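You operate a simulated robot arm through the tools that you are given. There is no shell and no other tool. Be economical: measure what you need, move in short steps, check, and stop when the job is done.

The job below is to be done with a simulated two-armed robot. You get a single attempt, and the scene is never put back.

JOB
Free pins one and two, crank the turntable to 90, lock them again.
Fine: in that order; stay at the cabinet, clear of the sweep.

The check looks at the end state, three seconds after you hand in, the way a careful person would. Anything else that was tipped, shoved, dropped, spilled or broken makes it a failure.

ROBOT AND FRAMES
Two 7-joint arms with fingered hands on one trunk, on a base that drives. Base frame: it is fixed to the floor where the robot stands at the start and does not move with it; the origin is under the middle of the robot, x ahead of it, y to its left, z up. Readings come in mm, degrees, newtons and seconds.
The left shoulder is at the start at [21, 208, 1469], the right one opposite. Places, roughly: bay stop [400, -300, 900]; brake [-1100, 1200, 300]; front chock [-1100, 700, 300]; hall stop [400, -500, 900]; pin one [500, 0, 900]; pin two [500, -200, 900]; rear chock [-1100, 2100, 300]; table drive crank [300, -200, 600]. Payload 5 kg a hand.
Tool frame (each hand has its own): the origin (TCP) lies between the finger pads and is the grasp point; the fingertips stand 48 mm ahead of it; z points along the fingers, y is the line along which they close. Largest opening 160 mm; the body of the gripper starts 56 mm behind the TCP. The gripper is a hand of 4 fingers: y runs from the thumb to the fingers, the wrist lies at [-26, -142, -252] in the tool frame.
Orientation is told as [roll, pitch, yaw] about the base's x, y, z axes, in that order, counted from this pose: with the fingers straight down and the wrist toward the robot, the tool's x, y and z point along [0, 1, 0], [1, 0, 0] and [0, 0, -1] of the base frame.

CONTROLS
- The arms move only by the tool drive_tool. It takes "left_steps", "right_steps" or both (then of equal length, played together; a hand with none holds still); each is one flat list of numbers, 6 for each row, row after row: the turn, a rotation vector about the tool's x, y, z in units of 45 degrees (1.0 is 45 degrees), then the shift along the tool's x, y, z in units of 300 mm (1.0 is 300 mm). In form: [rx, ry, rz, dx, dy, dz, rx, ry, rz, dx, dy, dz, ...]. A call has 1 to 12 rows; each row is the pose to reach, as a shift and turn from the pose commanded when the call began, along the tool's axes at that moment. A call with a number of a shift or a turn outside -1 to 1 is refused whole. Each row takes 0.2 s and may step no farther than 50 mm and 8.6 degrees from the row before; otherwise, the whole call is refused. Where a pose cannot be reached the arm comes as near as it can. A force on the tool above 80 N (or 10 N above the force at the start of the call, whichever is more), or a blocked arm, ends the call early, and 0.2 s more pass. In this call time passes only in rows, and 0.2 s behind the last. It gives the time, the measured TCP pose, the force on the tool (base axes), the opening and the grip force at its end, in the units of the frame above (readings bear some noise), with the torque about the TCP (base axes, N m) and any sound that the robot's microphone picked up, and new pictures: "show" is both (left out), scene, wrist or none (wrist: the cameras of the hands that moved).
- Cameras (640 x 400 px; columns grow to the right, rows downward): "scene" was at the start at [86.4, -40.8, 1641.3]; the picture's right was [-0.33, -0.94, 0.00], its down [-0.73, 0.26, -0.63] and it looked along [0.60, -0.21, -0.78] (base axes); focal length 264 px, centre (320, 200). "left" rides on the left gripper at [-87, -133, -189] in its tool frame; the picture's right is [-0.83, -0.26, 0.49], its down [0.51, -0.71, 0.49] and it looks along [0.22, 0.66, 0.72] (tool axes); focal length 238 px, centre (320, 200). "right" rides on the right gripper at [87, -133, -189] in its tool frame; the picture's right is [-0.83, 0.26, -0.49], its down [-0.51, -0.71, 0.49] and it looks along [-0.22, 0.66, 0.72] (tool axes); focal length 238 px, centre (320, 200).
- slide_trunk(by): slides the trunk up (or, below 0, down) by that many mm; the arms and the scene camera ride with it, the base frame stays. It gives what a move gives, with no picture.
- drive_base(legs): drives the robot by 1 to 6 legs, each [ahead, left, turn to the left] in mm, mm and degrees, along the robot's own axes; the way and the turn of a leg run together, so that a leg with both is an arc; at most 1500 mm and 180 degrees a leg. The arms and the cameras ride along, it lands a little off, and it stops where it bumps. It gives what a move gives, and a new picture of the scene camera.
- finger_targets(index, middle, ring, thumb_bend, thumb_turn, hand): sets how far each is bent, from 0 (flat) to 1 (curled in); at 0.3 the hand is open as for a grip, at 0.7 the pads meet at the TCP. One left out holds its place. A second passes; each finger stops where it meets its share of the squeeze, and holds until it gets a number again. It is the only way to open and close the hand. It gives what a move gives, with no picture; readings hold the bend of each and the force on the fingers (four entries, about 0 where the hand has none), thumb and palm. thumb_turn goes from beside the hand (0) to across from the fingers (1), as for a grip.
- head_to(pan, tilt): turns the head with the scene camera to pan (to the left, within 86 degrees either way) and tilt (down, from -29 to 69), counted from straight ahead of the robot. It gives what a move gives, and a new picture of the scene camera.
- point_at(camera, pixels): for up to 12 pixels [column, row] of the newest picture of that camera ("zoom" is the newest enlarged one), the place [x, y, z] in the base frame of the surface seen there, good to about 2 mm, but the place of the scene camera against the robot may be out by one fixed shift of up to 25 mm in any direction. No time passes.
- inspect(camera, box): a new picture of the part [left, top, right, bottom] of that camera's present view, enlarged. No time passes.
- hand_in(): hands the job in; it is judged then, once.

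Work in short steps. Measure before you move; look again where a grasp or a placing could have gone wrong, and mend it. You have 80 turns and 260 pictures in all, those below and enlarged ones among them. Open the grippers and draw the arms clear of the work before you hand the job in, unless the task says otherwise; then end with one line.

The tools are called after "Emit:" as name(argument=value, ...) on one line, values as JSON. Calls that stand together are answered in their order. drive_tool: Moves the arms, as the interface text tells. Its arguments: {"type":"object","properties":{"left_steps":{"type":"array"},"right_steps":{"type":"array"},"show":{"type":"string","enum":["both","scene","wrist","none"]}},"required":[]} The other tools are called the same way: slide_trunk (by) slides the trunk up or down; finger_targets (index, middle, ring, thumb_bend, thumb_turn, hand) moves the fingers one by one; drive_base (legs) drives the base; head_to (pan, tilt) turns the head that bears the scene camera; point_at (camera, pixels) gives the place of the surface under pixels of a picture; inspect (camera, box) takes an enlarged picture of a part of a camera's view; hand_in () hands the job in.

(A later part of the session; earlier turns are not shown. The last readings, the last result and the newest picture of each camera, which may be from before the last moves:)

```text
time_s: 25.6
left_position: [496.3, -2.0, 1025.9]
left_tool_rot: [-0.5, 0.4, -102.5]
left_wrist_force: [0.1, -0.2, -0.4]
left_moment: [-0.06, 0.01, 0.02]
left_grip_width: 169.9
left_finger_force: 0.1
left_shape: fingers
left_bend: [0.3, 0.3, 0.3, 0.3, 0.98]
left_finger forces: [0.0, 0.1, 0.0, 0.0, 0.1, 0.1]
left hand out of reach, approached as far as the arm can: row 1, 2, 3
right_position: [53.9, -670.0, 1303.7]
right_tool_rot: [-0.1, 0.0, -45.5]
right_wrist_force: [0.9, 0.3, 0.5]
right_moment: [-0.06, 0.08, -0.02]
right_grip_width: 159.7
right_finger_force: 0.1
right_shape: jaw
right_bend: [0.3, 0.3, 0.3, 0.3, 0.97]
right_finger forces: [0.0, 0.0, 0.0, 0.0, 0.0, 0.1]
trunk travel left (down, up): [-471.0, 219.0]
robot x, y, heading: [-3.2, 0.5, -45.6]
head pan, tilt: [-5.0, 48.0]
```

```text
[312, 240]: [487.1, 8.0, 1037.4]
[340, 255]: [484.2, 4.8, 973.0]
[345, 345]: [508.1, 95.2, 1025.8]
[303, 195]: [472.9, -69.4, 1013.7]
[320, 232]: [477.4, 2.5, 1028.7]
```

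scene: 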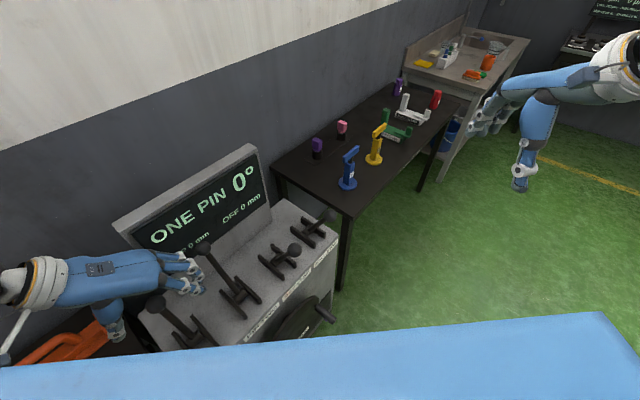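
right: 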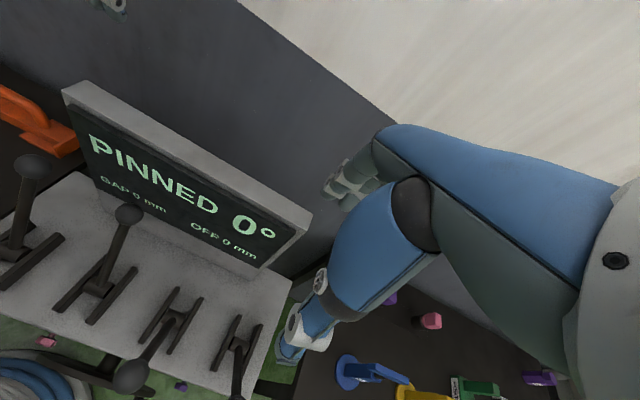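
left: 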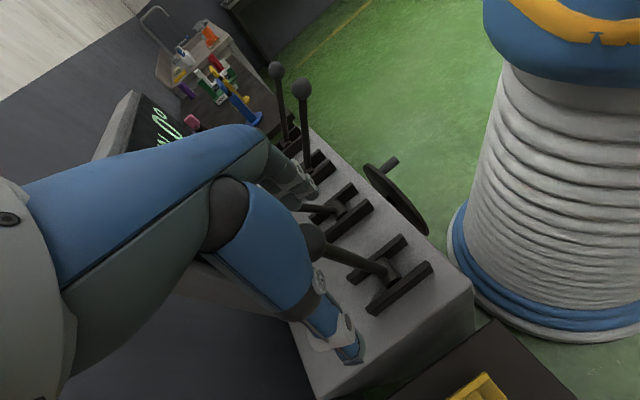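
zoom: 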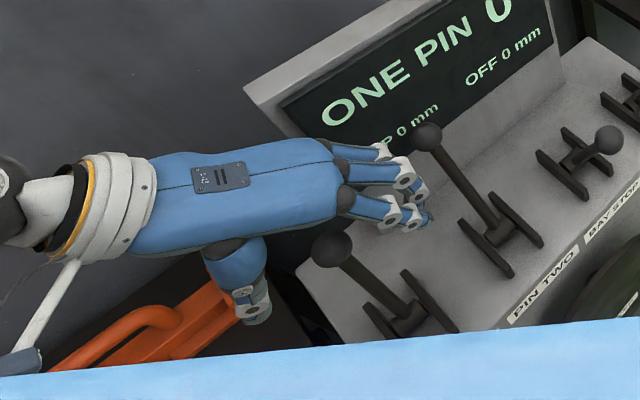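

The ball centre (~497,-10,1028) is practically at the TCP. Closing firmly on it.

Emit:
finger_targets(hand="left", index=0.8, middle=0.8, ring=0.8, thumb_bend=0.8)

Emit:
inspect(camera="scene", box=[20, 180, 280, 380])

```text
time_s: 26.6
left_position: [494.9, -2.5, 1024.2]
left_tool_rot: [-0.4, 0.2, -102.4]
left_wrist_force: [-2.5, 5.7, -19.5]
left_moment: [-0.21, 0.12, -0.17]
left_grip_width: 21.9
left_finger_force: 22.1
left_shape: fingers
left_bend: [0.71, 0.73, 0.8, 0.71, 0.97]
left_finger forces: [11.5, 8.1, 0.0, 0.0, 24.3, 0.1]
right_position: [54.1, -669.3, 1306.0]
right_tool_rot: [-0.1, 0.0, -45.5]
right_wrist_force: [0.5, -0.2, -0.5]
right_moment: [-0.02, 0.02, -0.02]
right_grip_width: 159.6
right_finger_force: 0.0
right_shape: jaw
right_bend: [0.3, 0.3, 0.3, 0.3, 0.97]
right_finger forces: [0.1, 0.0, 0.0, 0.1, 0.0, 0.1]
trunk travel left (down, up): [-471.0, 219.0]
robot x, y, heading: [0.0, 2.5, -45.3]
head pan, tilt: [-5.0, 48.0]
```

```text
2.00 times, centred on (150, 280) of scene
```

zoom: 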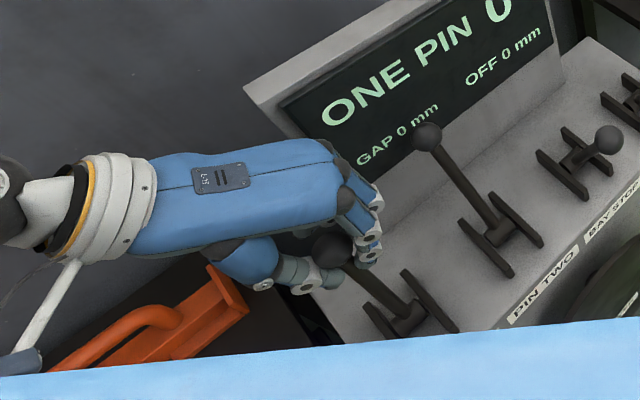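

Firm grip (thumb 24 N, index and middle on the rod, ring behind it). I'll pull through the remaining arc.

Emit:
drive_tool(left_steps=[0, 0, 0, -0.0528, 0.0117, -0.006, 0, 0, 0, -0.1057, 0.0234, -0.009, 0, 0, 0, -0.16, 0.0354, -0.007, 0, 0, 0, -0.2147, 0.0475, 0, 0, 0, 0, -0.268, 0.0594, 0.013, 0, 0, 0, -0.3221, 0.0713, 0.03, 0, 0, 0, -0.375, 0.083, 0.052, 0, 0, 0, -0.4229, 0.0936, 0.077], show="scene")

Emit:
inspect(camera="left", box=[180, 150, 500, 400])

```text
time_s: 28.4
left_position: [386.4, -6.1, 979.1]
left_tool_rot: [-0.6, 0.2, -102.6]
left_wrist_force: [-8.5, 23.7, 15.4]
left_moment: [0.61, 0.14, -0.13]
left_grip_width: 8.5
left_finger_force: 17.3
left_shape: fingers
left_bend: [0.71, 0.75, 0.8, 0.74, 0.94]
left_finger forces: [0.0, 9.0, 0.1, 0.0, 24.6, 0.0]
left hand out of reach, approached as far as the arm can: row 5, 6, 7, 8
right_position: [52.2, -668.9, 1305.8]
right_tool_rot: [0.0, -0.1, -45.6]
right_wrist_force: [0.2, 0.2, -0.1]
right_moment: [0.02, 0.01, -0.01]
right_grip_width: 159.8
right_finger_force: 0.1
right_shape: jaw
right_bend: [0.3, 0.3, 0.3, 0.3, 0.97]
right_finger forces: [0.0, 0.0, 0.0, 0.0, 0.0, 0.1]
trunk travel left (down, up): [-471.0, 219.0]
robot x, y, heading: [-1.6, -0.9, -45.7]
head pan, tilt: [-5.0, 48.0]
```

scene: 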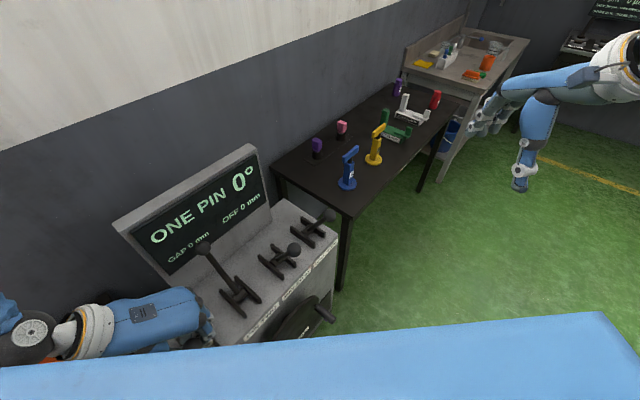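

```text
1.60 times, centred on (340, 275) of left
```

zoom: 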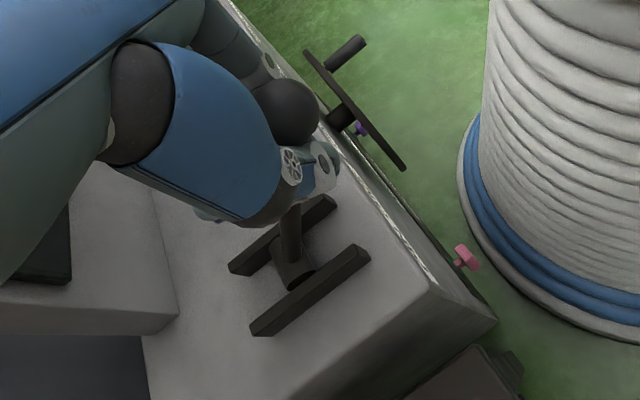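

The lever came along and the ball is in the hand. I'll measure the ball to see whether it's at the end of travel.

Emit:
point_at(camera="zoom", pixels=[[290, 105], [275, 90], [305, 120], [290, 225], [345, 50]])

```text
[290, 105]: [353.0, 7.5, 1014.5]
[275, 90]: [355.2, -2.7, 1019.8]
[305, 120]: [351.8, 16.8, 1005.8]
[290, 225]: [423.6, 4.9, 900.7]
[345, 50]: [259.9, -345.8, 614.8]
```

The ball is at x≈355, z≈1015, the same end stop as the other two levers, so pin one is fully freed. I'll release it.

Emit:
finger_targets(hand="left", index=0.3, middle=0.3, ring=0.3, thumb_bend=0.3)

Emit:
drive_tool(left_steps=[0, 0, 0, 0, 0, -0.12, 0, 0, 0, 0, 0, -0.24, 0, 0, 0, 0, 0, -0.37, 0, 0, -0.07, 0.075, 0.107, -0.37, 0, 0, -0.14, 0.15, 0.214, -0.37, 0, 0, -0.21, 0.225, 0.321, -0.37, 0, 0, -0.28, 0.3, 0.428, -0.37])

```text
time_s: 29.4
left_position: [388.9, -7.7, 979.5]
left_tool_rot: [-0.6, 0.2, -102.5]
left_wrist_force: [-0.1, -0.3, 0.6]
left_moment: [0.01, 0.0, -0.04]
left_grip_width: 169.7
left_finger_force: 0.1
left_shape: fingers
left_bend: [0.3, 0.3, 0.3, 0.3, 0.97]
left_finger forces: [0.0, 0.1, 0.0, 0.0, 0.1, 0.1]
right_position: [53.1, -670.3, 1303.8]
right_tool_rot: [0.0, 0.0, -45.6]
right_wrist_force: [-0.1, 0.8, 0.0]
right_moment: [-0.02, 0.0, 0.0]
right_grip_width: 159.7
right_finger_force: 0.1
right_shape: jaw
right_bend: [0.3, 0.3, 0.3, 0.3, 0.97]
right_finger forces: [0.1, 0.0, 0.0, 0.0, 0.0, 0.0]
trunk travel left (down, up): [-471.0, 219.0]
robot x, y, heading: [-1.7, -1.5, -45.4]
head pan, tilt: [-5.0, 48.0]
```

```text
time_s: 31.0
left_position: [448.9, -160.8, 1089.9]
left_tool_rot: [-0.3, 0.5, -89.7]
left_wrist_force: [-0.1, -1.2, -1.0]
left_moment: [0.14, -0.02, -0.03]
left_grip_width: 170.0
left_finger_force: 0.2
left_shape: fingers
left_bend: [0.3, 0.3, 0.3, 0.3, 0.97]
left_finger forces: [0.1, 0.1, 0.0, 0.0, 0.0, 0.0]
left hand out of reach, approached as far as the arm can: row 1, 2, 3, 4, 5, 6
right_position: [55.2, -674.8, 1302.0]
right_tool_rot: [0.1, 0.1, -45.4]
right_wrist_force: [-0.6, -2.4, -1.1]
right_moment: [0.17, 0.01, 0.04]
right_grip_width: 159.8
right_finger_force: 0.0
right_shape: jaw
right_bend: [0.3, 0.3, 0.3, 0.3, 0.97]
right_finger forces: [0.1, 0.1, 0.1, 0.1, 0.0, 0.1]
trunk travel left (down, up): [-471.0, 219.0]
robot x, y, heading: [0.7, -0.5, -45.5]
head pan, tilt: [-5.0, 48.0]
```

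scene: 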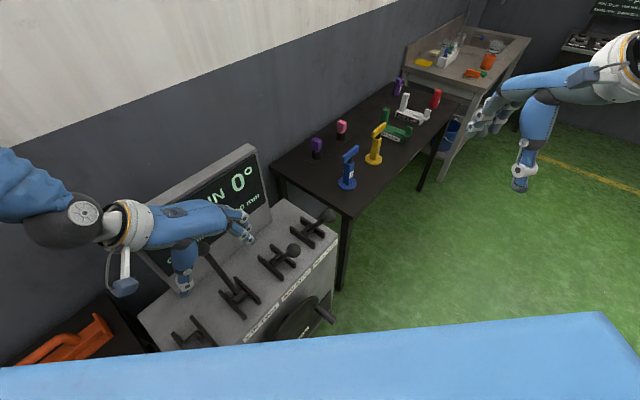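
left: 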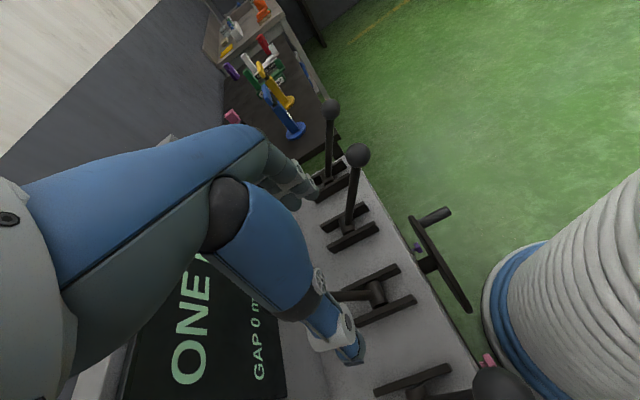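

Pin one remains at its freed end. Pin two: descend at x≈449 with the hand straddling in y, then slide forward so the fingers pass either side of the rod.

Emit:
drive_tool(left_steps=[0, 0, 0, 0, -0.035, 0.13, 0, 0, 0, 0, -0.035, 0.26, 0, 0, 0, 0, -0.035, 0.395, 0, 0, 0, 0.14, -0.035, 0.395, 0, 0, 0, 0.28, -0.035, 0.395])

Emit:
inspect(camera="scene", box=[60, 150, 320, 350])

```text
time_s: 32.2
left_position: [521.6, -141.5, 971.1]
left_tool_rot: [-0.4, 0.8, -90.3]
left_wrist_force: [-46.2, -0.9, -23.9]
left_moment: [-1.37, -5.37, 2.7]
left_grip_width: 170.1
left_finger_force: 23.6
left_shape: fingers
left_bend: [0.3, 0.3, 0.3, 0.3, 0.98]
left_finger forces: [0.1, 0.0, 0.0, 0.0, 0.1, 47.4]
right_position: [44.3, -672.0, 1303.9]
right_tool_rot: [0.2, -0.2, -45.6]
right_wrist_force: [-3.0, 1.0, -0.8]
right_moment: [0.0, -0.34, 0.01]
right_grip_width: 159.5
right_finger_force: 0.0
right_shape: jaw
right_bend: [0.3, 0.3, 0.3, 0.3, 0.97]
right_finger forces: [0.0, 0.1, 0.0, 0.0, 0.0, 0.0]
trunk travel left (down, up): [-471.0, 219.0]
robot x, y, heading: [-0.1, 3.6, -45.8]
head pan, tilt: [-5.0, 48.0]
```

scene: 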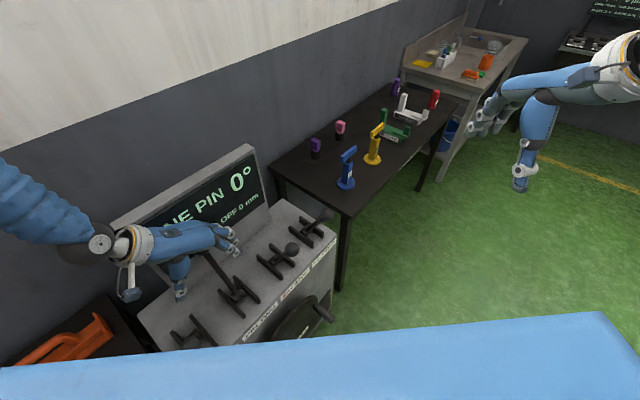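
left: 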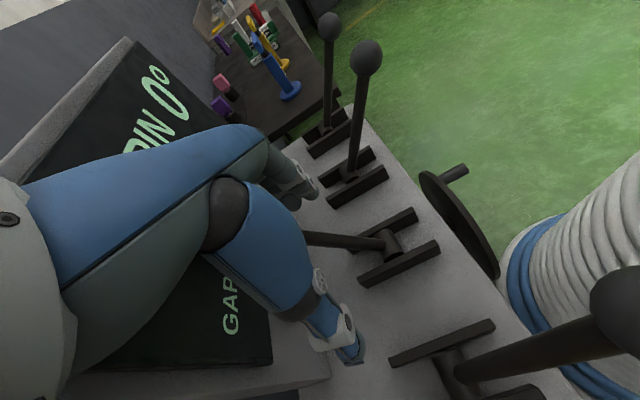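

```text
2.00 times, centred on (190, 250) of scene
```

zoom: 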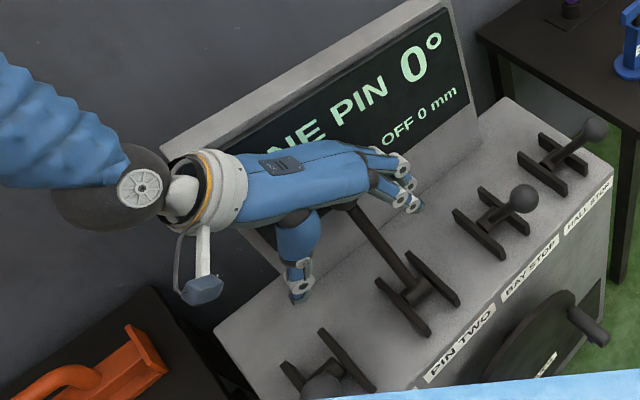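

Palm contact: 47 N with -46 N in x, so the palm is bumping the ball. I'll back off 35 mm, raise to z≈1000, recentre in y and check.

Emit:
drive_tool(left_steps=[0, 0, 0, -0.117, 0, 0, 0, 0, 0, -0.117, 0.047, -0.1], show="wrist")

Emit:
drive_tool(left_steps=[0, 0, 0, 0.08, 0, 0, 0, 0, 0, 0.15, 0, 0], show="wrist")

```text
time_s: 32.8
left_position: [495.2, -158.6, 1003.7]
left_tool_rot: [-0.1, 0.4, -89.8]
left_wrist_force: [-1.5, -0.1, 0.0]
left_moment: [0.05, -0.18, 0.02]
left_grip_width: 170.2
left_finger_force: 0.1
left_shape: fingers
left_bend: [0.3, 0.3, 0.3, 0.3, 0.97]
left_finger forces: [0.0, 0.0, 0.1, 0.1, 0.0, 0.0]
right_position: [49.9, -672.3, 1303.5]
right_tool_rot: [0.2, -0.1, -45.5]
right_wrist_force: [-0.4, 0.2, -1.0]
right_moment: [0.0, -0.25, 0.02]
right_grip_width: 159.5
right_finger_force: 0.0
right_shape: jaw
right_bend: [0.3, 0.3, 0.3, 0.3, 0.97]
right_finger forces: [0.0, 0.1, 0.1, 0.0, 0.0, 0.1]
trunk travel left (down, up): [-471.0, 219.0]
robot x, y, heading: [1.9, -1.0, -45.6]
head pan, tilt: [-5.0, 48.0]
```

left: 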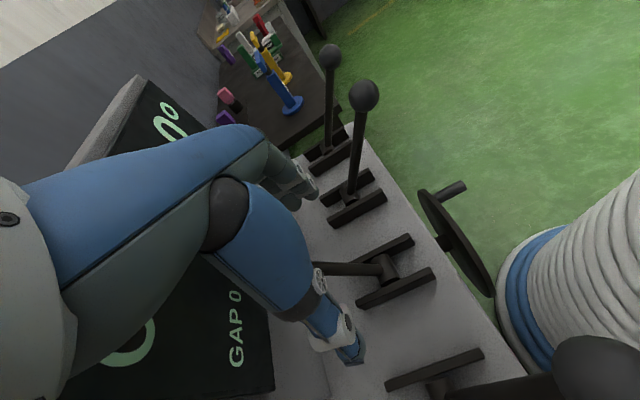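

```text
time_s: 33.4
left_position: [516.8, -156.6, 1001.4]
left_tool_rot: [-1.4, 0.7, -91.1]
left_wrist_force: [-52.5, 1.7, 35.5]
left_moment: [1.8, -10.77, 3.2]
left_grip_width: 170.3
left_finger_force: 29.6
left_shape: fingers
left_bend: [0.3, 0.3, 0.3, 0.3, 0.97]
left_finger forces: [0.1, 0.1, 0.1, 0.0, 0.0, 59.5]
right_position: [49.7, -670.3, 1305.4]
right_tool_rot: [-0.1, -0.2, -45.7]
right_wrist_force: [4.2, 0.1, -0.1]
right_moment: [0.07, 0.47, -0.02]
right_grip_width: 159.2
right_finger_force: 0.1
right_shape: jaw
right_bend: [0.3, 0.3, 0.3, 0.3, 0.97]
right_finger forces: [0.0, 0.1, 0.0, 0.0, 0.0, 0.0]
trunk travel left (down, up): [-471.0, 219.0]
robot x, y, heading: [-0.2, 1.6, -45.6]
head pan, tilt: [-5.0, 48.0]
stopped in row 2 (left hand): the force on the tool passed its limit (the readings are from after the stop); the commanded pose is now the measured one
```

left: 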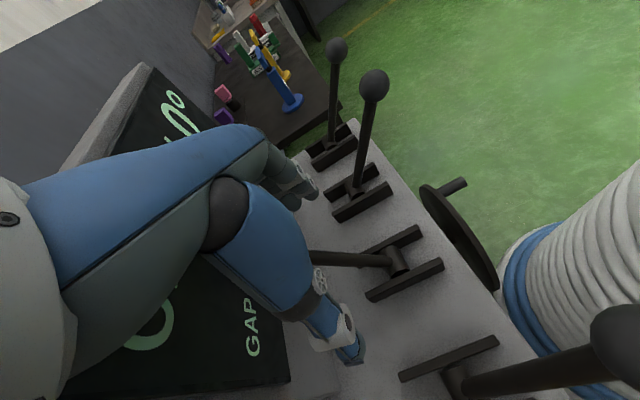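

The moment arm puts the contact ~155 mm above the TCP: the palm edge is on the board's top. I'll back off and tilt the hand 15° so the fingers point slightly forward and the palm leans away from the board.

Emit:
drive_tool(left_steps=[0, 0, 0, -0.1, 0, 0, 0, 0.17, 0, -0.1, 0, 0, 0, 0.34, 0, -0.1, 0, 0], show="none")

```text
time_s: 34.2
left_position: [496.6, -154.3, 997.7]
left_tool_rot: [14.3, 0.8, -90.6]
left_wrist_force: [0.4, -0.6, 0.5]
left_moment: [0.06, -0.01, 0.03]
left_grip_width: 170.2
left_finger_force: 0.1
left_shape: fingers
left_bend: [0.3, 0.3, 0.3, 0.3, 0.97]
left_finger forces: [0.1, 0.0, 0.0, 0.0, 0.1, 0.0]
right_position: [52.0, -672.5, 1304.0]
right_tool_rot: [0.0, 0.0, -45.6]
right_wrist_force: [0.0, -1.4, -0.5]
right_moment: [0.07, -0.05, 0.01]
right_grip_width: 159.8
right_finger_force: 0.2
right_shape: jaw
right_bend: [0.3, 0.3, 0.3, 0.3, 0.97]
right_finger forces: [0.0, 0.0, 0.0, 0.0, 0.1, 0.0]
trunk travel left (down, up): [-471.0, 219.0]
robot x, y, heading: [1.7, -0.8, -45.4]
head pan, tilt: [-5.0, 48.0]
```

Tilted cleanly with no contact. Now forward and down to (528, -154, 970).

Emit:
drive_tool(left_steps=[0, 0, 0, 0.039, 0, 0.056, 0, 0, 0, 0.078, 0, 0.113])

Emit:
inspect(camera="scene", box=[60, 150, 320, 350])

```text
time_s: 34.8
left_position: [528.5, -154.3, 969.5]
left_tool_rot: [14.1, 0.9, -90.5]
left_wrist_force: [0.5, -0.3, -0.3]
left_moment: [0.02, 0.05, 0.0]
left_grip_width: 170.3
left_finger_force: 0.0
left_shape: fingers
left_bend: [0.3, 0.3, 0.3, 0.3, 0.97]
left_finger forces: [0.0, 0.0, 0.0, 0.0, 0.0, 0.0]
right_position: [53.1, -671.3, 1303.6]
right_tool_rot: [0.0, 0.0, -45.8]
right_wrist_force: [0.9, 0.5, 0.6]
right_moment: [-0.03, 0.05, 0.02]
right_grip_width: 159.6
right_finger_force: 0.0
right_shape: jaw
right_bend: [0.3, 0.3, 0.3, 0.3, 0.97]
right_finger forces: [0.0, 0.0, 0.1, 0.1, 0.0, 0.0]
trunk travel left (down, up): [-471.0, 219.0]
robot x, y, heading: [-1.0, 0.2, -45.6]
head pan, tilt: [-5.0, 48.0]
```

scene: 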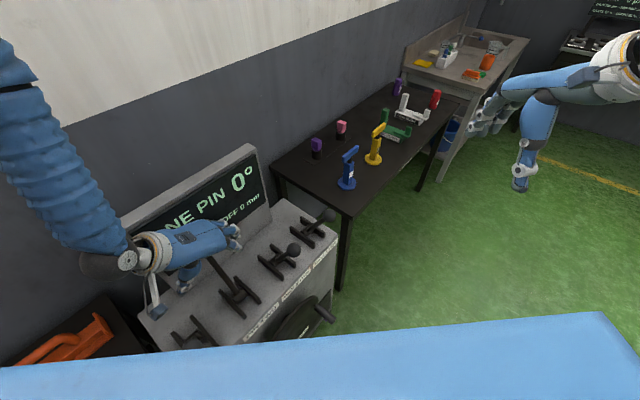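
left: 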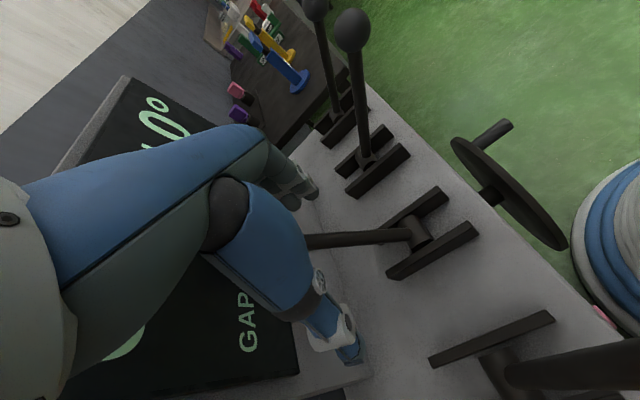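

```text
2.00 times, centred on (190, 250) of scene
```

zoom: 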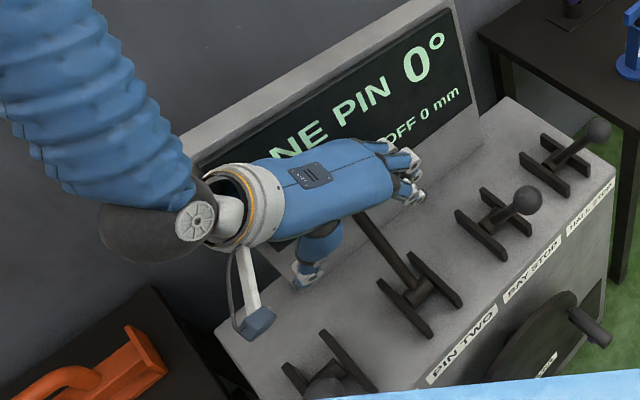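

No contact anywhere. I'll close index, middle and ring first, then the thumb, all firmly.

Emit:
finger_targets(hand="left", middle=0.8, ring=0.8)

Emit:
finger_targets(hand="left", index=0.8, thumb_bend=0.8)

Emit:
inspect(camera="left", box=[180, 100, 500, 400])

```text
time_s: 35.8
left_position: [527.4, -154.3, 969.0]
left_tool_rot: [14.1, 0.7, -90.5]
left_wrist_force: [2.0, -2.8, -3.2]
left_moment: [0.05, 0.06, 0.03]
left_grip_width: 170.2
left_finger_force: 1.9
left_shape: fingers
left_bend: [0.3, 0.8, 0.8, 0.3, 0.97]
left_finger forces: [0.0, 3.4, 0.0, 0.1, 0.0, 0.0]
right_position: [51.7, -671.0, 1303.5]
right_tool_rot: [0.0, -0.1, -45.5]
right_wrist_force: [0.0, 0.0, -0.2]
right_moment: [0.01, -0.01, -0.01]
right_grip_width: 159.6
right_finger_force: 0.1
right_shape: jaw
right_bend: [0.3, 0.3, 0.3, 0.3, 0.97]
right_finger forces: [0.0, 0.0, 0.0, 0.1, 0.0, 0.0]
trunk travel left (down, up): [-471.0, 219.0]
robot x, y, heading: [1.4, 0.1, -45.7]
head pan, tilt: [-5.0, 48.0]
```

```text
time_s: 36.8
left_position: [527.6, -152.7, 969.6]
left_tool_rot: [14.0, 0.8, -90.4]
left_wrist_force: [0.8, 6.6, -7.4]
left_moment: [0.22, -0.09, -0.09]
left_grip_width: 8.7
left_finger_force: 10.9
left_shape: fingers
left_bend: [0.71, 0.8, 0.8, 0.75, 0.97]
left_finger forces: [8.7, 0.0, 0.2, 0.1, 13.9, 0.0]
right_position: [52.1, -670.4, 1305.3]
right_tool_rot: [0.0, 0.0, -45.6]
right_wrist_force: [0.4, -0.2, -0.7]
right_moment: [0.01, 0.0, -0.02]
right_grip_width: 159.7
right_finger_force: 0.1
right_shape: jaw
right_bend: [0.3, 0.3, 0.3, 0.3, 0.97]
right_finger forces: [0.1, 0.0, 0.0, 0.0, 0.0, 0.0]
trunk travel left (down, up): [-471.0, 219.0]
robot x, y, heading: [-1.4, 0.4, -45.9]
head pan, tilt: [-5.0, 48.0]
```

```text
1.33 times, centred on (340, 250) of left
```

zoom: 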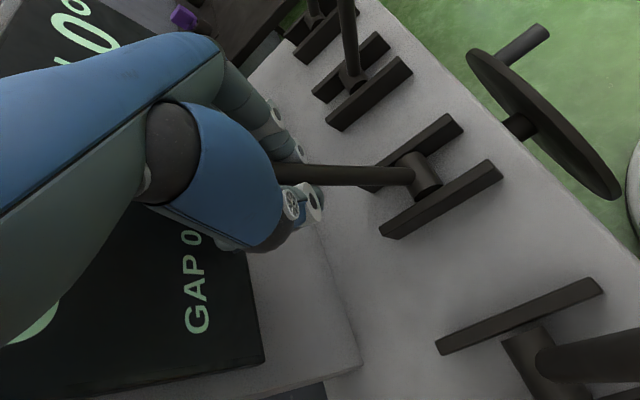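

Index and thumb hold the rod, with middle and ring behind it. I'll pull pin two along its arc in smaller steps.

Emit:
drive_tool(left_steps=[0, 0, 0, -0.034, 0, -0.029, 0, 0, 0, -0.0686, 0, -0.0553, 0, 0, 0, -0.114, 0, -0.082, 0, 0, 0, -0.159, 0, -0.1059, 0, 0, 0, -0.208, 0, -0.125, 0, 0, 0, -0.2568, 0, -0.1411, 0, 0, 0, -0.308, 0, -0.15, 0, 0, 0, -0.3594, 0, -0.157, 0, 0, 0, -0.411, 0, -0.158, 0, 0, 0, -0.463, 0, -0.1558, 0, 0, 0, -0.51, 0, -0.15, 0, 0, 0, -0.56, 0, -0.1416])

Emit:
inspect(camera="scene", box=[60, 150, 340, 370])

```text
time_s: 39.0
left_position: [402.5, -154.8, 987.3]
left_tool_rot: [16.3, 0.1, -89.4]
left_wrist_force: [24.9, 8.5, 19.6]
left_moment: [0.18, -0.9, 0.18]
left_grip_width: 6.0
left_finger_force: 23.5
left_shape: fingers
left_bend: [0.71, 0.8, 0.8, 0.76, 0.99]
left_finger forces: [21.9, 0.1, 0.0, 0.0, 25.1, 0.0]
right_position: [54.3, -670.0, 1303.7]
right_tool_rot: [-0.1, -0.1, -45.5]
right_wrist_force: [-1.3, 0.0, 0.2]
right_moment: [0.04, -0.16, -0.01]
right_grip_width: 159.7
right_finger_force: 0.0
right_shape: jaw
right_bend: [0.3, 0.3, 0.3, 0.3, 0.97]
right_finger forces: [0.0, 0.0, 0.0, 0.1, 0.0, 0.1]
trunk travel left (down, up): [-471.0, 219.0]
robot x, y, heading: [-0.1, -0.1, -45.2]
head pan, tilt: [-5.0, 48.0]
stopped in row 10 (left hand): the force on the tool passed its limit (the readings are from after the stop); the commanded pose is now the measured one
```

scene: 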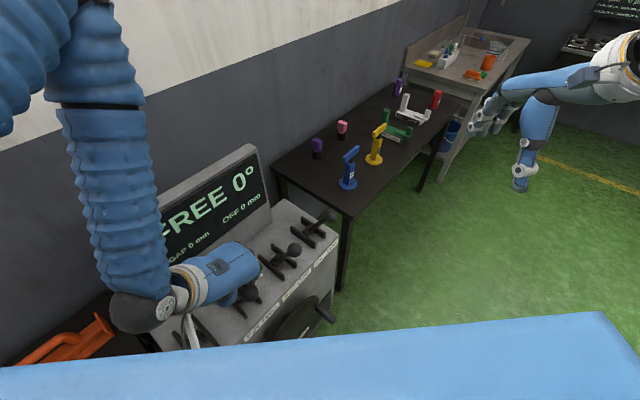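
left: 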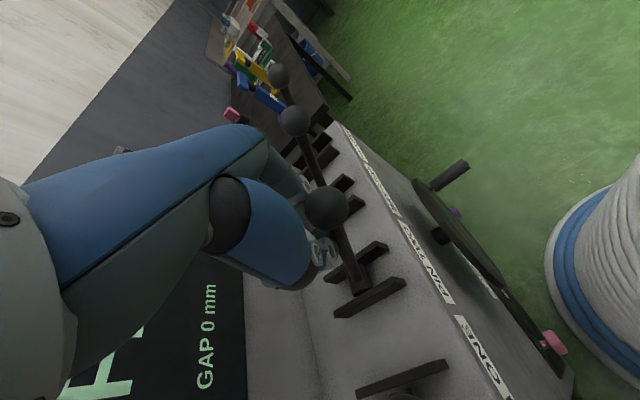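

```text
1.82 times, centred on (200, 260) of scene
```

zoom: 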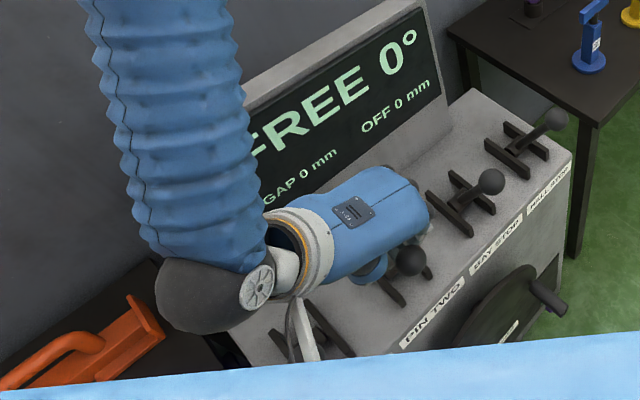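

FREE shows, and the row stopped on force, probably at the end stop. I'll measure pin two's ball against the bay stop ball.

Emit:
point_at(camera="zoom", pixels=[[408, 255], [490, 178], [548, 117]])

Emit:
point_at(camera="left", pixels=[[326, 205], [293, 120], [278, 73], [455, 178], [405, 398]])

```text
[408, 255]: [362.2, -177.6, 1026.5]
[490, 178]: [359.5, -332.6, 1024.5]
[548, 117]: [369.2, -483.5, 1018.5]
```

```text
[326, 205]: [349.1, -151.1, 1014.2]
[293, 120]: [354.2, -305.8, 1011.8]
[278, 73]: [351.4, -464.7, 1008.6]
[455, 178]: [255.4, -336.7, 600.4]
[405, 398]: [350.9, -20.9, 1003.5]
```

Pin two matches the stops' end position (x≈350), so both pins are free. I'll open the hand and lift straight up clear.

Emit:
finger_targets(hand="left", index=0.3, middle=0.3, ring=0.3, thumb_bend=0.3)

Emit:
drive_tool(left_steps=[0, 0, 0, 0.032, 0, -0.127, 0, 0, 0, 0.064, 0, -0.254, 0, -0.12, 0, 0.1, 0, -0.38, 0, -0.24, 0, 0.11, 0, -0.42, 0, -0.36, 0, 0.11, 0, -0.42])

Emit:
head_to(pan=86, tilt=20)

```text
time_s: 40.0
left_position: [399.2, -157.2, 987.7]
left_tool_rot: [15.5, 0.3, -89.7]
left_wrist_force: [-0.8, 1.0, -1.4]
left_moment: [-0.01, 0.05, -0.02]
left_grip_width: 169.8
left_finger_force: 0.1
left_shape: fingers
left_bend: [0.3, 0.3, 0.3, 0.3, 0.97]
left_finger forces: [0.0, 0.1, 0.0, 0.0, 0.0, 0.0]
right_position: [54.4, -672.0, 1304.3]
right_tool_rot: [0.1, 0.0, -45.5]
right_wrist_force: [0.1, 1.0, 0.0]
right_moment: [-0.02, 0.01, 0.02]
right_grip_width: 159.7
right_finger_force: 0.1
right_shape: jaw
right_bend: [0.3, 0.3, 0.3, 0.3, 0.97]
right_finger forces: [0.0, 0.0, 0.1, 0.1, 0.0, 0.0]
trunk travel left (down, up): [-471.0, 219.0]
robot x, y, heading: [2.6, -2.3, -45.5]
head pan, tilt: [-5.0, 48.0]
```

```text
time_s: 41.2
left_position: [415.1, -177.3, 1108.0]
left_tool_rot: [-1.0, 0.2, -89.8]
left_wrist_force: [0.8, 0.4, 0.4]
left_moment: [-0.07, 0.06, 0.0]
left_grip_width: 170.0
left_finger_force: 0.1
left_shape: fingers
left_bend: [0.3, 0.3, 0.3, 0.3, 0.98]
left_finger forces: [0.1, 0.0, 0.1, 0.0, 0.0, 0.0]
left hand out of reach, approached as far as the arm can: row 1, 2, 3, 4, 5
right_position: [54.7, -670.7, 1304.8]
right_tool_rot: [-0.1, 0.0, -45.5]
right_wrist_force: [0.4, 0.7, 0.8]
right_moment: [-0.07, 0.07, -0.02]
right_grip_width: 159.6
right_finger_force: 0.1
right_shape: jaw
right_bend: [0.3, 0.3, 0.3, 0.3, 0.97]
right_finger forces: [0.0, 0.1, 0.0, 0.0, 0.0, 0.1]
trunk travel left (down, up): [-471.0, 219.0]
robot x, y, heading: [-1.2, -2.8, -45.9]
head pan, tilt: [-5.0, 48.0]
```

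scene: 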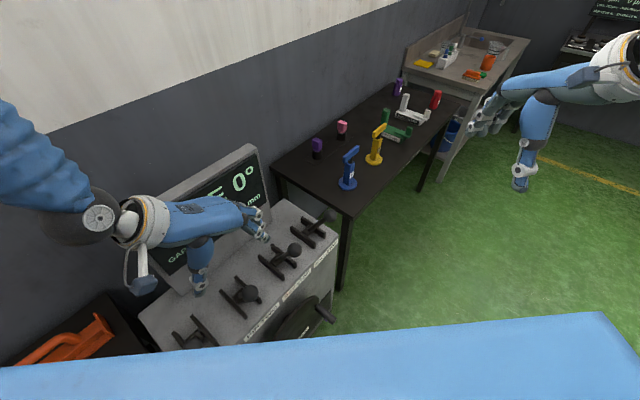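
left: 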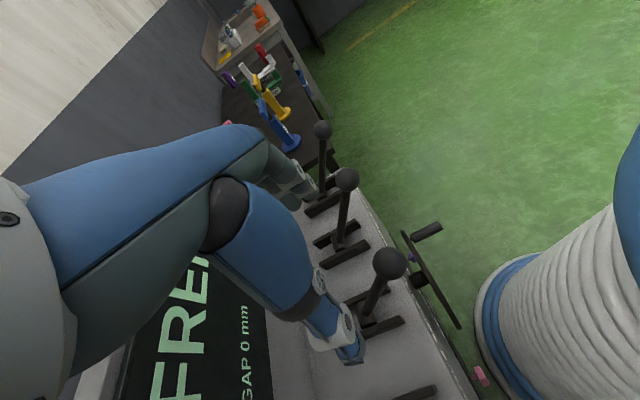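

```text
time_s: 42.8
left_position: [415.1, -177.3, 1107.8]
left_tool_rot: [-0.8, 0.3, -89.8]
left_wrist_force: [-0.8, -0.1, 0.2]
left_moment: [0.01, 0.0, 0.0]
left_grip_width: 169.9
left_finger_force: 0.1
left_shape: fingers
left_bend: [0.3, 0.3, 0.3, 0.3, 0.98]
left_finger forces: [0.0, 0.0, 0.0, 0.1, 0.0, 0.0]
right_position: [55.0, -670.5, 1304.9]
right_tool_rot: [0.0, 0.0, -45.5]
right_wrist_force: [0.3, 0.2, 0.1]
right_moment: [0.02, 0.02, 0.0]
right_grip_width: 159.9
right_finger_force: 0.0
right_shape: jaw
right_bend: [0.3, 0.3, 0.3, 0.3, 0.97]
right_finger forces: [0.1, 0.0, 0.1, 0.0, 0.1, 0.0]
trunk travel left (down, up): [-471.0, 219.0]
robot x, y, heading: [-2.9, 1.6, -45.5]
head pan, tilt: [85.9, 20.0]
```

scene: 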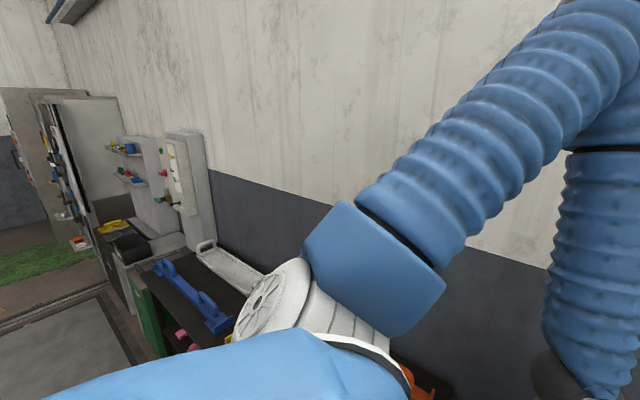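

FREE 0°, with both pins forward. The crank needs more room in front of it, so I'll back the robot about 130 mm in -x (well short of the pit, over a metre away), with the head looking back at the cabinet.

Emit:
head_to(pan=20, tilt=50)

Emit:
drive_base(legs=[[-92, -92, 0]])

```text
time_s: 44.2
left_position: [415.3, -177.5, 1107.2]
left_tool_rot: [-0.7, 0.4, -89.9]
left_wrist_force: [0.5, -0.1, -1.0]
left_moment: [0.01, -0.03, 0.02]
left_grip_width: 169.9
left_finger_force: 0.1
left_shape: fingers
left_bend: [0.3, 0.3, 0.3, 0.3, 0.98]
left_finger forces: [0.0, 0.1, 0.0, 0.0, 0.0, 0.0]
right_position: [53.5, -671.5, 1304.6]
right_tool_rot: [0.1, 0.0, -45.5]
right_wrist_force: [-0.1, 0.1, -0.2]
right_moment: [-0.03, 0.03, 0.01]
right_grip_width: 159.7
right_finger_force: 0.1
right_shape: jaw
right_bend: [0.3, 0.3, 0.3, 0.3, 0.97]
right_finger forces: [0.0, 0.0, 0.1, 0.0, 0.0, 0.1]
trunk travel left (down, up): [-471.0, 219.0]
robot x, y, heading: [1.1, 1.0, -45.4]
head pan, tilt: [20.0, 50.0]
```

scene: 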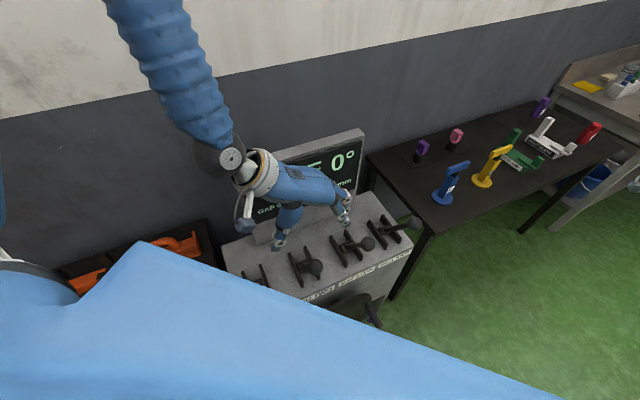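

```text
time_s: 45.5
left_position: [285.6, -177.6, 1108.5]
left_tool_rot: [-0.9, 0.2, -89.8]
left_wrist_force: [-1.0, -0.3, 0.7]
left_moment: [-0.02, 0.02, 0.01]
left_grip_width: 170.1
left_finger_force: 0.1
left_shape: fingers
left_bend: [0.3, 0.3, 0.3, 0.3, 0.98]
left_finger forces: [0.1, 0.1, 0.0, 0.0, 0.1, 0.0]
right_position: [-77.2, -669.6, 1304.7]
right_tool_rot: [-0.1, 0.1, -45.6]
right_wrist_force: [-0.8, -0.6, 0.8]
right_moment: [0.0, 0.0, -0.02]
right_grip_width: 159.6
right_finger_force: 0.1
right_shape: jaw
right_bend: [0.3, 0.3, 0.3, 0.3, 0.97]
right_finger forces: [0.0, 0.0, 0.0, 0.1, 0.0, 0.1]
trunk travel left (down, up): [-471.0, 219.0]
robot x, y, heading: [-132.4, -2.6, -45.4]
head pan, tilt: [20.0, 50.0]
```

scene: 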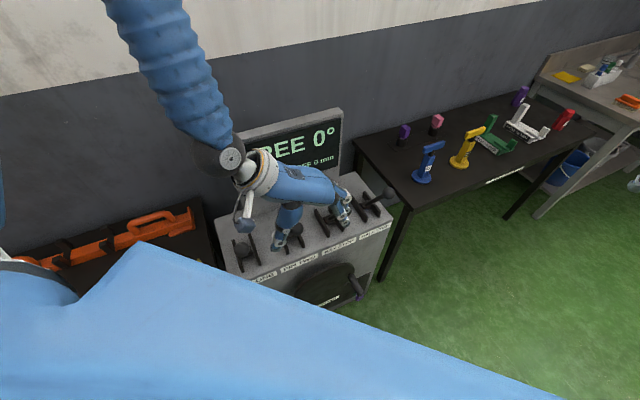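

The elbow is carried high and the wheel is visible at (330,285). I'll move the hand to above the handle (x≈225, y≈-345), clear in front of the lever balls, then lower the trunk.

Emit:
drive_tool(left_steps=[0, 0, 0, -0.1, 0, 0, 0, 0, 0, -0.2, 0.0, 0, 0, 0, 0, -0.2, 0.14, 0, 0, 0, 0, -0.2, 0.28, 0, 0, 0, 0, -0.2, 0.42, 0, 0, 0, 0, -0.2, 0.56, 0], show="none")

Emit:
slide_trunk(by=-270)

Emit:
inspect(camera="left", box=[0, 0, 640, 400])

Emit:
inspect(camera="scene", box=[0, 0, 640, 400])

```text
time_s: 46.9
left_position: [225.7, -344.6, 1106.8]
left_tool_rot: [-0.7, 0.4, -89.8]
left_wrist_force: [-0.6, -0.3, -0.7]
left_moment: [-0.01, -0.02, -0.01]
left_grip_width: 169.8
left_finger_force: 0.0
left_shape: fingers
left_bend: [0.3, 0.3, 0.3, 0.3, 0.97]
left_finger forces: [0.0, 0.0, 0.0, 0.1, 0.1, 0.0]
left hand out of reach, approached as far as the arm can: row 1, 2, 3
right_position: [-78.1, -671.5, 1304.1]
right_tool_rot: [0.0, 0.0, -45.5]
right_wrist_force: [0.5, -1.3, 0.0]
right_moment: [0.12, -0.04, 0.04]
right_grip_width: 159.7
right_finger_force: 0.0
right_shape: jaw
right_bend: [0.3, 0.3, 0.3, 0.3, 0.97]
right_finger forces: [0.0, 0.0, 0.0, 0.0, 0.0, 0.0]
trunk travel left (down, up): [-471.0, 219.0]
robot x, y, heading: [-129.0, 2.6, -45.6]
head pan, tilt: [20.0, 50.0]
```

```text
time_s: 49.6
left_position: [226.4, -345.3, 837.8]
left_tool_rot: [-0.8, 0.3, -89.8]
left_wrist_force: [-0.3, 0.5, -0.3]
left_moment: [-0.01, 0.01, 0.02]
left_grip_width: 170.0
left_finger_force: 0.0
left_shape: fingers
left_bend: [0.3, 0.3, 0.3, 0.3, 0.97]
left_finger forces: [0.1, 0.1, 0.1, 0.1, 0.0, 0.0]
right_position: [-76.8, -669.9, 1033.4]
right_tool_rot: [0.0, 0.0, -45.5]
right_wrist_force: [0.4, 0.4, 0.1]
right_moment: [-0.01, 0.01, 0.0]
right_grip_width: 159.6
right_finger_force: 0.0
right_shape: jaw
right_bend: [0.3, 0.3, 0.3, 0.3, 0.97]
right_finger forces: [0.0, 0.1, 0.0, 0.0, 0.0, 0.0]
trunk travel left (down, up): [-201.0, 489.0]
robot x, y, heading: [-130.8, -1.3, -45.3]
head pan, tilt: [20.0, 50.0]
```

```text
1.00 times, centred on (320, 200) of left
```

zoom: 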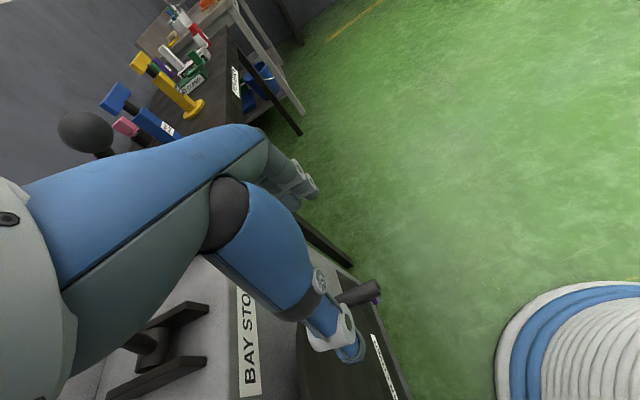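

```text
1.00 times, centred on (320, 200) of scene
```

zoom: 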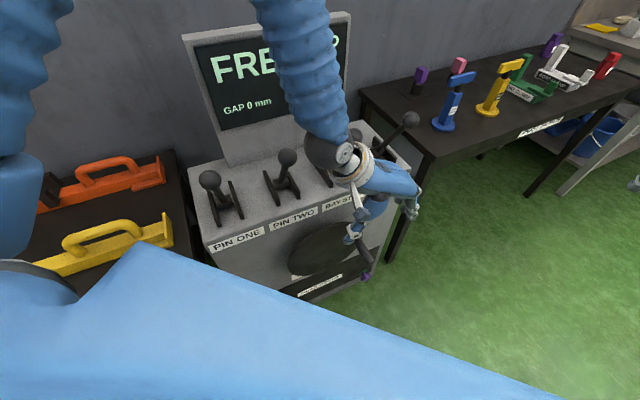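

Clear so far; the handle shows in the wrist view around (360,290). I'll measure it again from here along with the wheel face.

Emit:
point_at(camera="left", pixels=[[376, 285], [360, 290], [345, 298], [365, 298], [340, 350], [380, 360], [320, 330]])

Emit:
point_at(camera="scene", pixels=[[290, 265], [325, 225], [320, 250], [368, 255], [372, 275], [300, 272], [345, 260]])

Emit:
inspect(camera="scene", box=[260, 190, 440, 310])

```text
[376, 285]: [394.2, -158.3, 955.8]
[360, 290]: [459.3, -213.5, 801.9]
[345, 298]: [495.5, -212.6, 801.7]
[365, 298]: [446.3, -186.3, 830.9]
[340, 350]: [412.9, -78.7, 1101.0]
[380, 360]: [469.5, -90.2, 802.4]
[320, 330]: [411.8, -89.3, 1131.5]
```

```text
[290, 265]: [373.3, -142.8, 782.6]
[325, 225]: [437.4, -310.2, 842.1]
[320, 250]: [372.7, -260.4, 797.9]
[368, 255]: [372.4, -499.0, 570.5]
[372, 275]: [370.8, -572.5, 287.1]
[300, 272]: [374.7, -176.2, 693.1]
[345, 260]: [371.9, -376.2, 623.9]
```

```text
3.33 times, centred on (350, 250) of scene
```

zoom: 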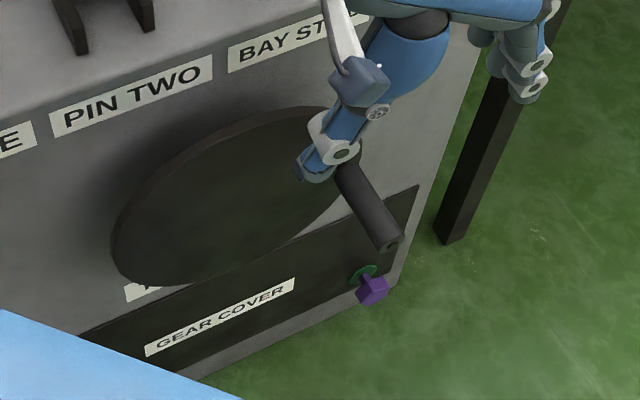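

The previous readings used stale pictures. I'll measure on this fresh enlargement instead.

Emit:
point_at(camera="zoom", pixels=[[392, 243], [370, 205], [350, 175], [230, 200], [115, 230], [150, 280], [300, 112], [240, 115], [340, 200], [320, 165], [500, 90], [370, 290]])

```text
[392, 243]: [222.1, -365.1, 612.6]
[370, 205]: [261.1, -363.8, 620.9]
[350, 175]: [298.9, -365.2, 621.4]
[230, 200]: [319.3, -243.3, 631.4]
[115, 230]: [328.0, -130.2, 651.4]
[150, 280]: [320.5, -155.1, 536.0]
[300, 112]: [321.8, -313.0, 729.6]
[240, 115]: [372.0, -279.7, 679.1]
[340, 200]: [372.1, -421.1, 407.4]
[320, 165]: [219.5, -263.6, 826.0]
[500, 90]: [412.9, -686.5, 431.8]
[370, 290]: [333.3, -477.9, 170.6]
```

Handle centre is ≈ y -357, z 606, running x 222–303; the wheel centre is ≈ (y -240, z 611) with a handle radius of ≈115. I'll tilt the hand 15° forward so the palm clears the wheel, and descend to just above the handle.

Emit:
drive_tool(left_steps=[0, 0.167, 0, 0.02, 0.016, 0, 0, 0.333, 0, 0.047, 0.033, 0, 0, 0.333, 0, 0.047, 0.033, 0.125, 0, 0.333, 0, 0.047, 0.033, 0.25, 0, 0.333, 0, 0.047, 0.033, 0.375, 0, 0.333, 0, 0.047, 0.033, 0.493])

Emit:
inspect(camera="left", box=[200, 150, 480, 400])

```text
time_s: 51.0
left_position: [239.1, -353.7, 689.3]
left_tool_rot: [14.4, 0.3, -89.7]
left_wrist_force: [0.1, -1.3, 1.2]
left_moment: [0.08, 0.13, 0.02]
left_grip_width: 169.9
left_finger_force: 0.1
left_shape: fingers
left_bend: [0.3, 0.3, 0.3, 0.3, 0.97]
left_finger forces: [0.0, 0.1, 0.0, 0.0, 0.1, 0.0]
right_position: [-77.3, -670.2, 1034.1]
right_tool_rot: [-0.1, -0.1, -45.5]
right_wrist_force: [0.1, -0.4, 0.1]
right_moment: [0.04, 0.04, 0.01]
right_grip_width: 159.8
right_finger_force: 0.0
right_shape: jaw
right_bend: [0.3, 0.3, 0.3, 0.3, 0.97]
right_finger forces: [0.1, 0.1, 0.0, 0.0, 0.0, 0.0]
trunk travel left (down, up): [-201.0, 489.0]
robot x, y, heading: [-127.8, -3.1, -45.5]
head pan, tilt: [20.0, 50.0]
```

scene: 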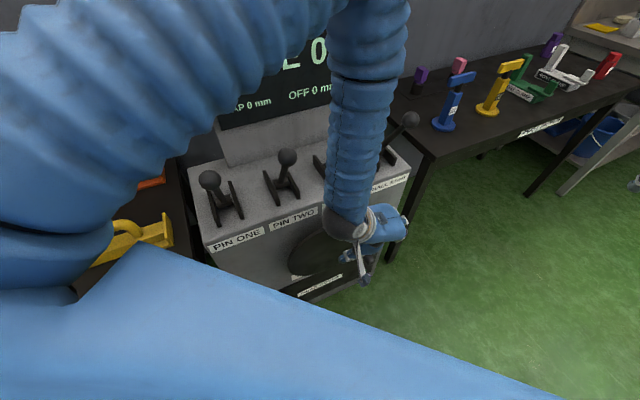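
left: 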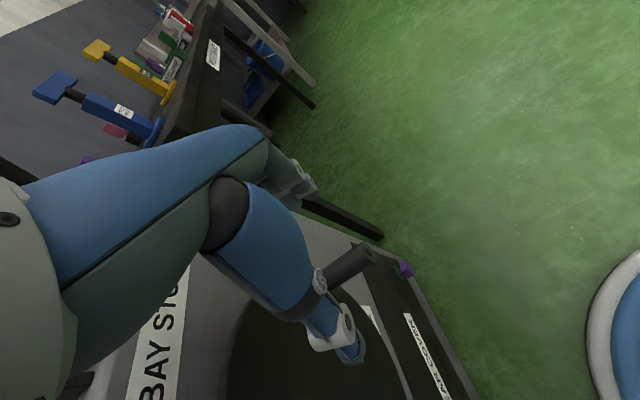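

```text
1.60 times, centred on (340, 275) of left
```

zoom: 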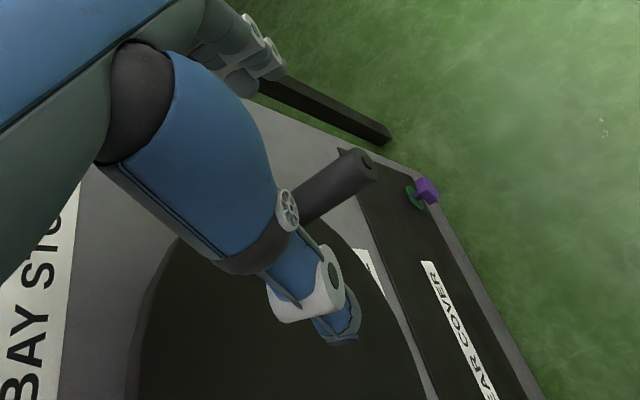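

The handle lies between thumb and fingers. Descend 80 mm and close around it.

Emit:
drive_tool(left_steps=[0, 0, 0, -0.033, 0.005, 0.13, 0, 0, 0, -0.066, 0.01, 0.259], show="none")

Emit:
finger_targets(hand="left", index=0.75, middle=0.75, ring=0.75, thumb_bend=0.75)

Emit:
inspect(camera="left", box=[200, 150, 480, 400])

```text
time_s: 51.6
left_position: [237.5, -358.0, 609.3]
left_tool_rot: [14.4, 0.3, -89.8]
left_wrist_force: [0.6, -0.4, 0.6]
left_moment: [0.1, 0.13, -0.01]
left_grip_width: 170.2
left_finger_force: 0.0
left_shape: fingers
left_bend: [0.3, 0.3, 0.3, 0.3, 0.97]
left_finger forces: [0.0, 0.0, 0.1, 0.1, 0.0, 0.1]
right_position: [-76.9, -670.8, 1034.5]
right_tool_rot: [0.1, 0.0, -45.6]
right_wrist_force: [-0.3, -0.4, -0.8]
right_moment: [0.0, 0.03, 0.02]
right_grip_width: 159.5
right_finger_force: 0.0
right_shape: jaw
right_bend: [0.3, 0.3, 0.3, 0.3, 0.97]
right_finger forces: [0.1, 0.0, 0.0, 0.0, 0.0, 0.1]
trunk travel left (down, up): [-201.0, 489.0]
robot x, y, heading: [-130.2, 0.4, -45.3]
head pan, tilt: [20.0, 50.0]
```

```text
time_s: 52.6
left_position: [240.1, -355.6, 608.8]
left_tool_rot: [14.2, 0.5, -89.8]
left_wrist_force: [7.0, -1.0, -27.3]
left_moment: [-0.16, 0.04, -0.99]
left_grip_width: 10.9
left_finger_force: 27.6
left_shape: fingers
left_bend: [0.73, 0.71, 0.67, 0.69, 0.97]
left_finger forces: [11.9, 9.6, 11.0, 0.1, 23.9, 0.0]
right_position: [-76.0, -671.3, 1032.2]
right_tool_rot: [0.0, 0.1, -45.6]
right_wrist_force: [-0.5, 0.3, 0.1]
right_moment: [-0.01, 0.0, -0.01]
right_grip_width: 159.5
right_finger_force: 0.0
right_shape: jaw
right_bend: [0.3, 0.3, 0.3, 0.3, 0.97]
right_finger forces: [0.1, 0.0, 0.1, 0.1, 0.1, 0.0]
trunk travel left (down, up): [-201.0, 489.0]
robot x, y, heading: [-130.5, 0.7, -45.4]
head pan, tilt: [20.0, 50.0]
```

```text
1.60 times, centred on (340, 275) of left
```

zoom: 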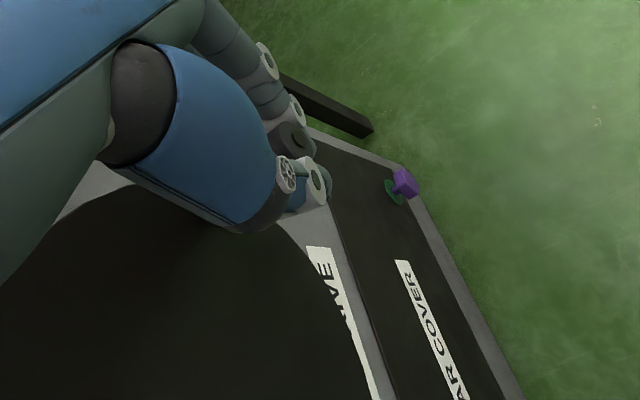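

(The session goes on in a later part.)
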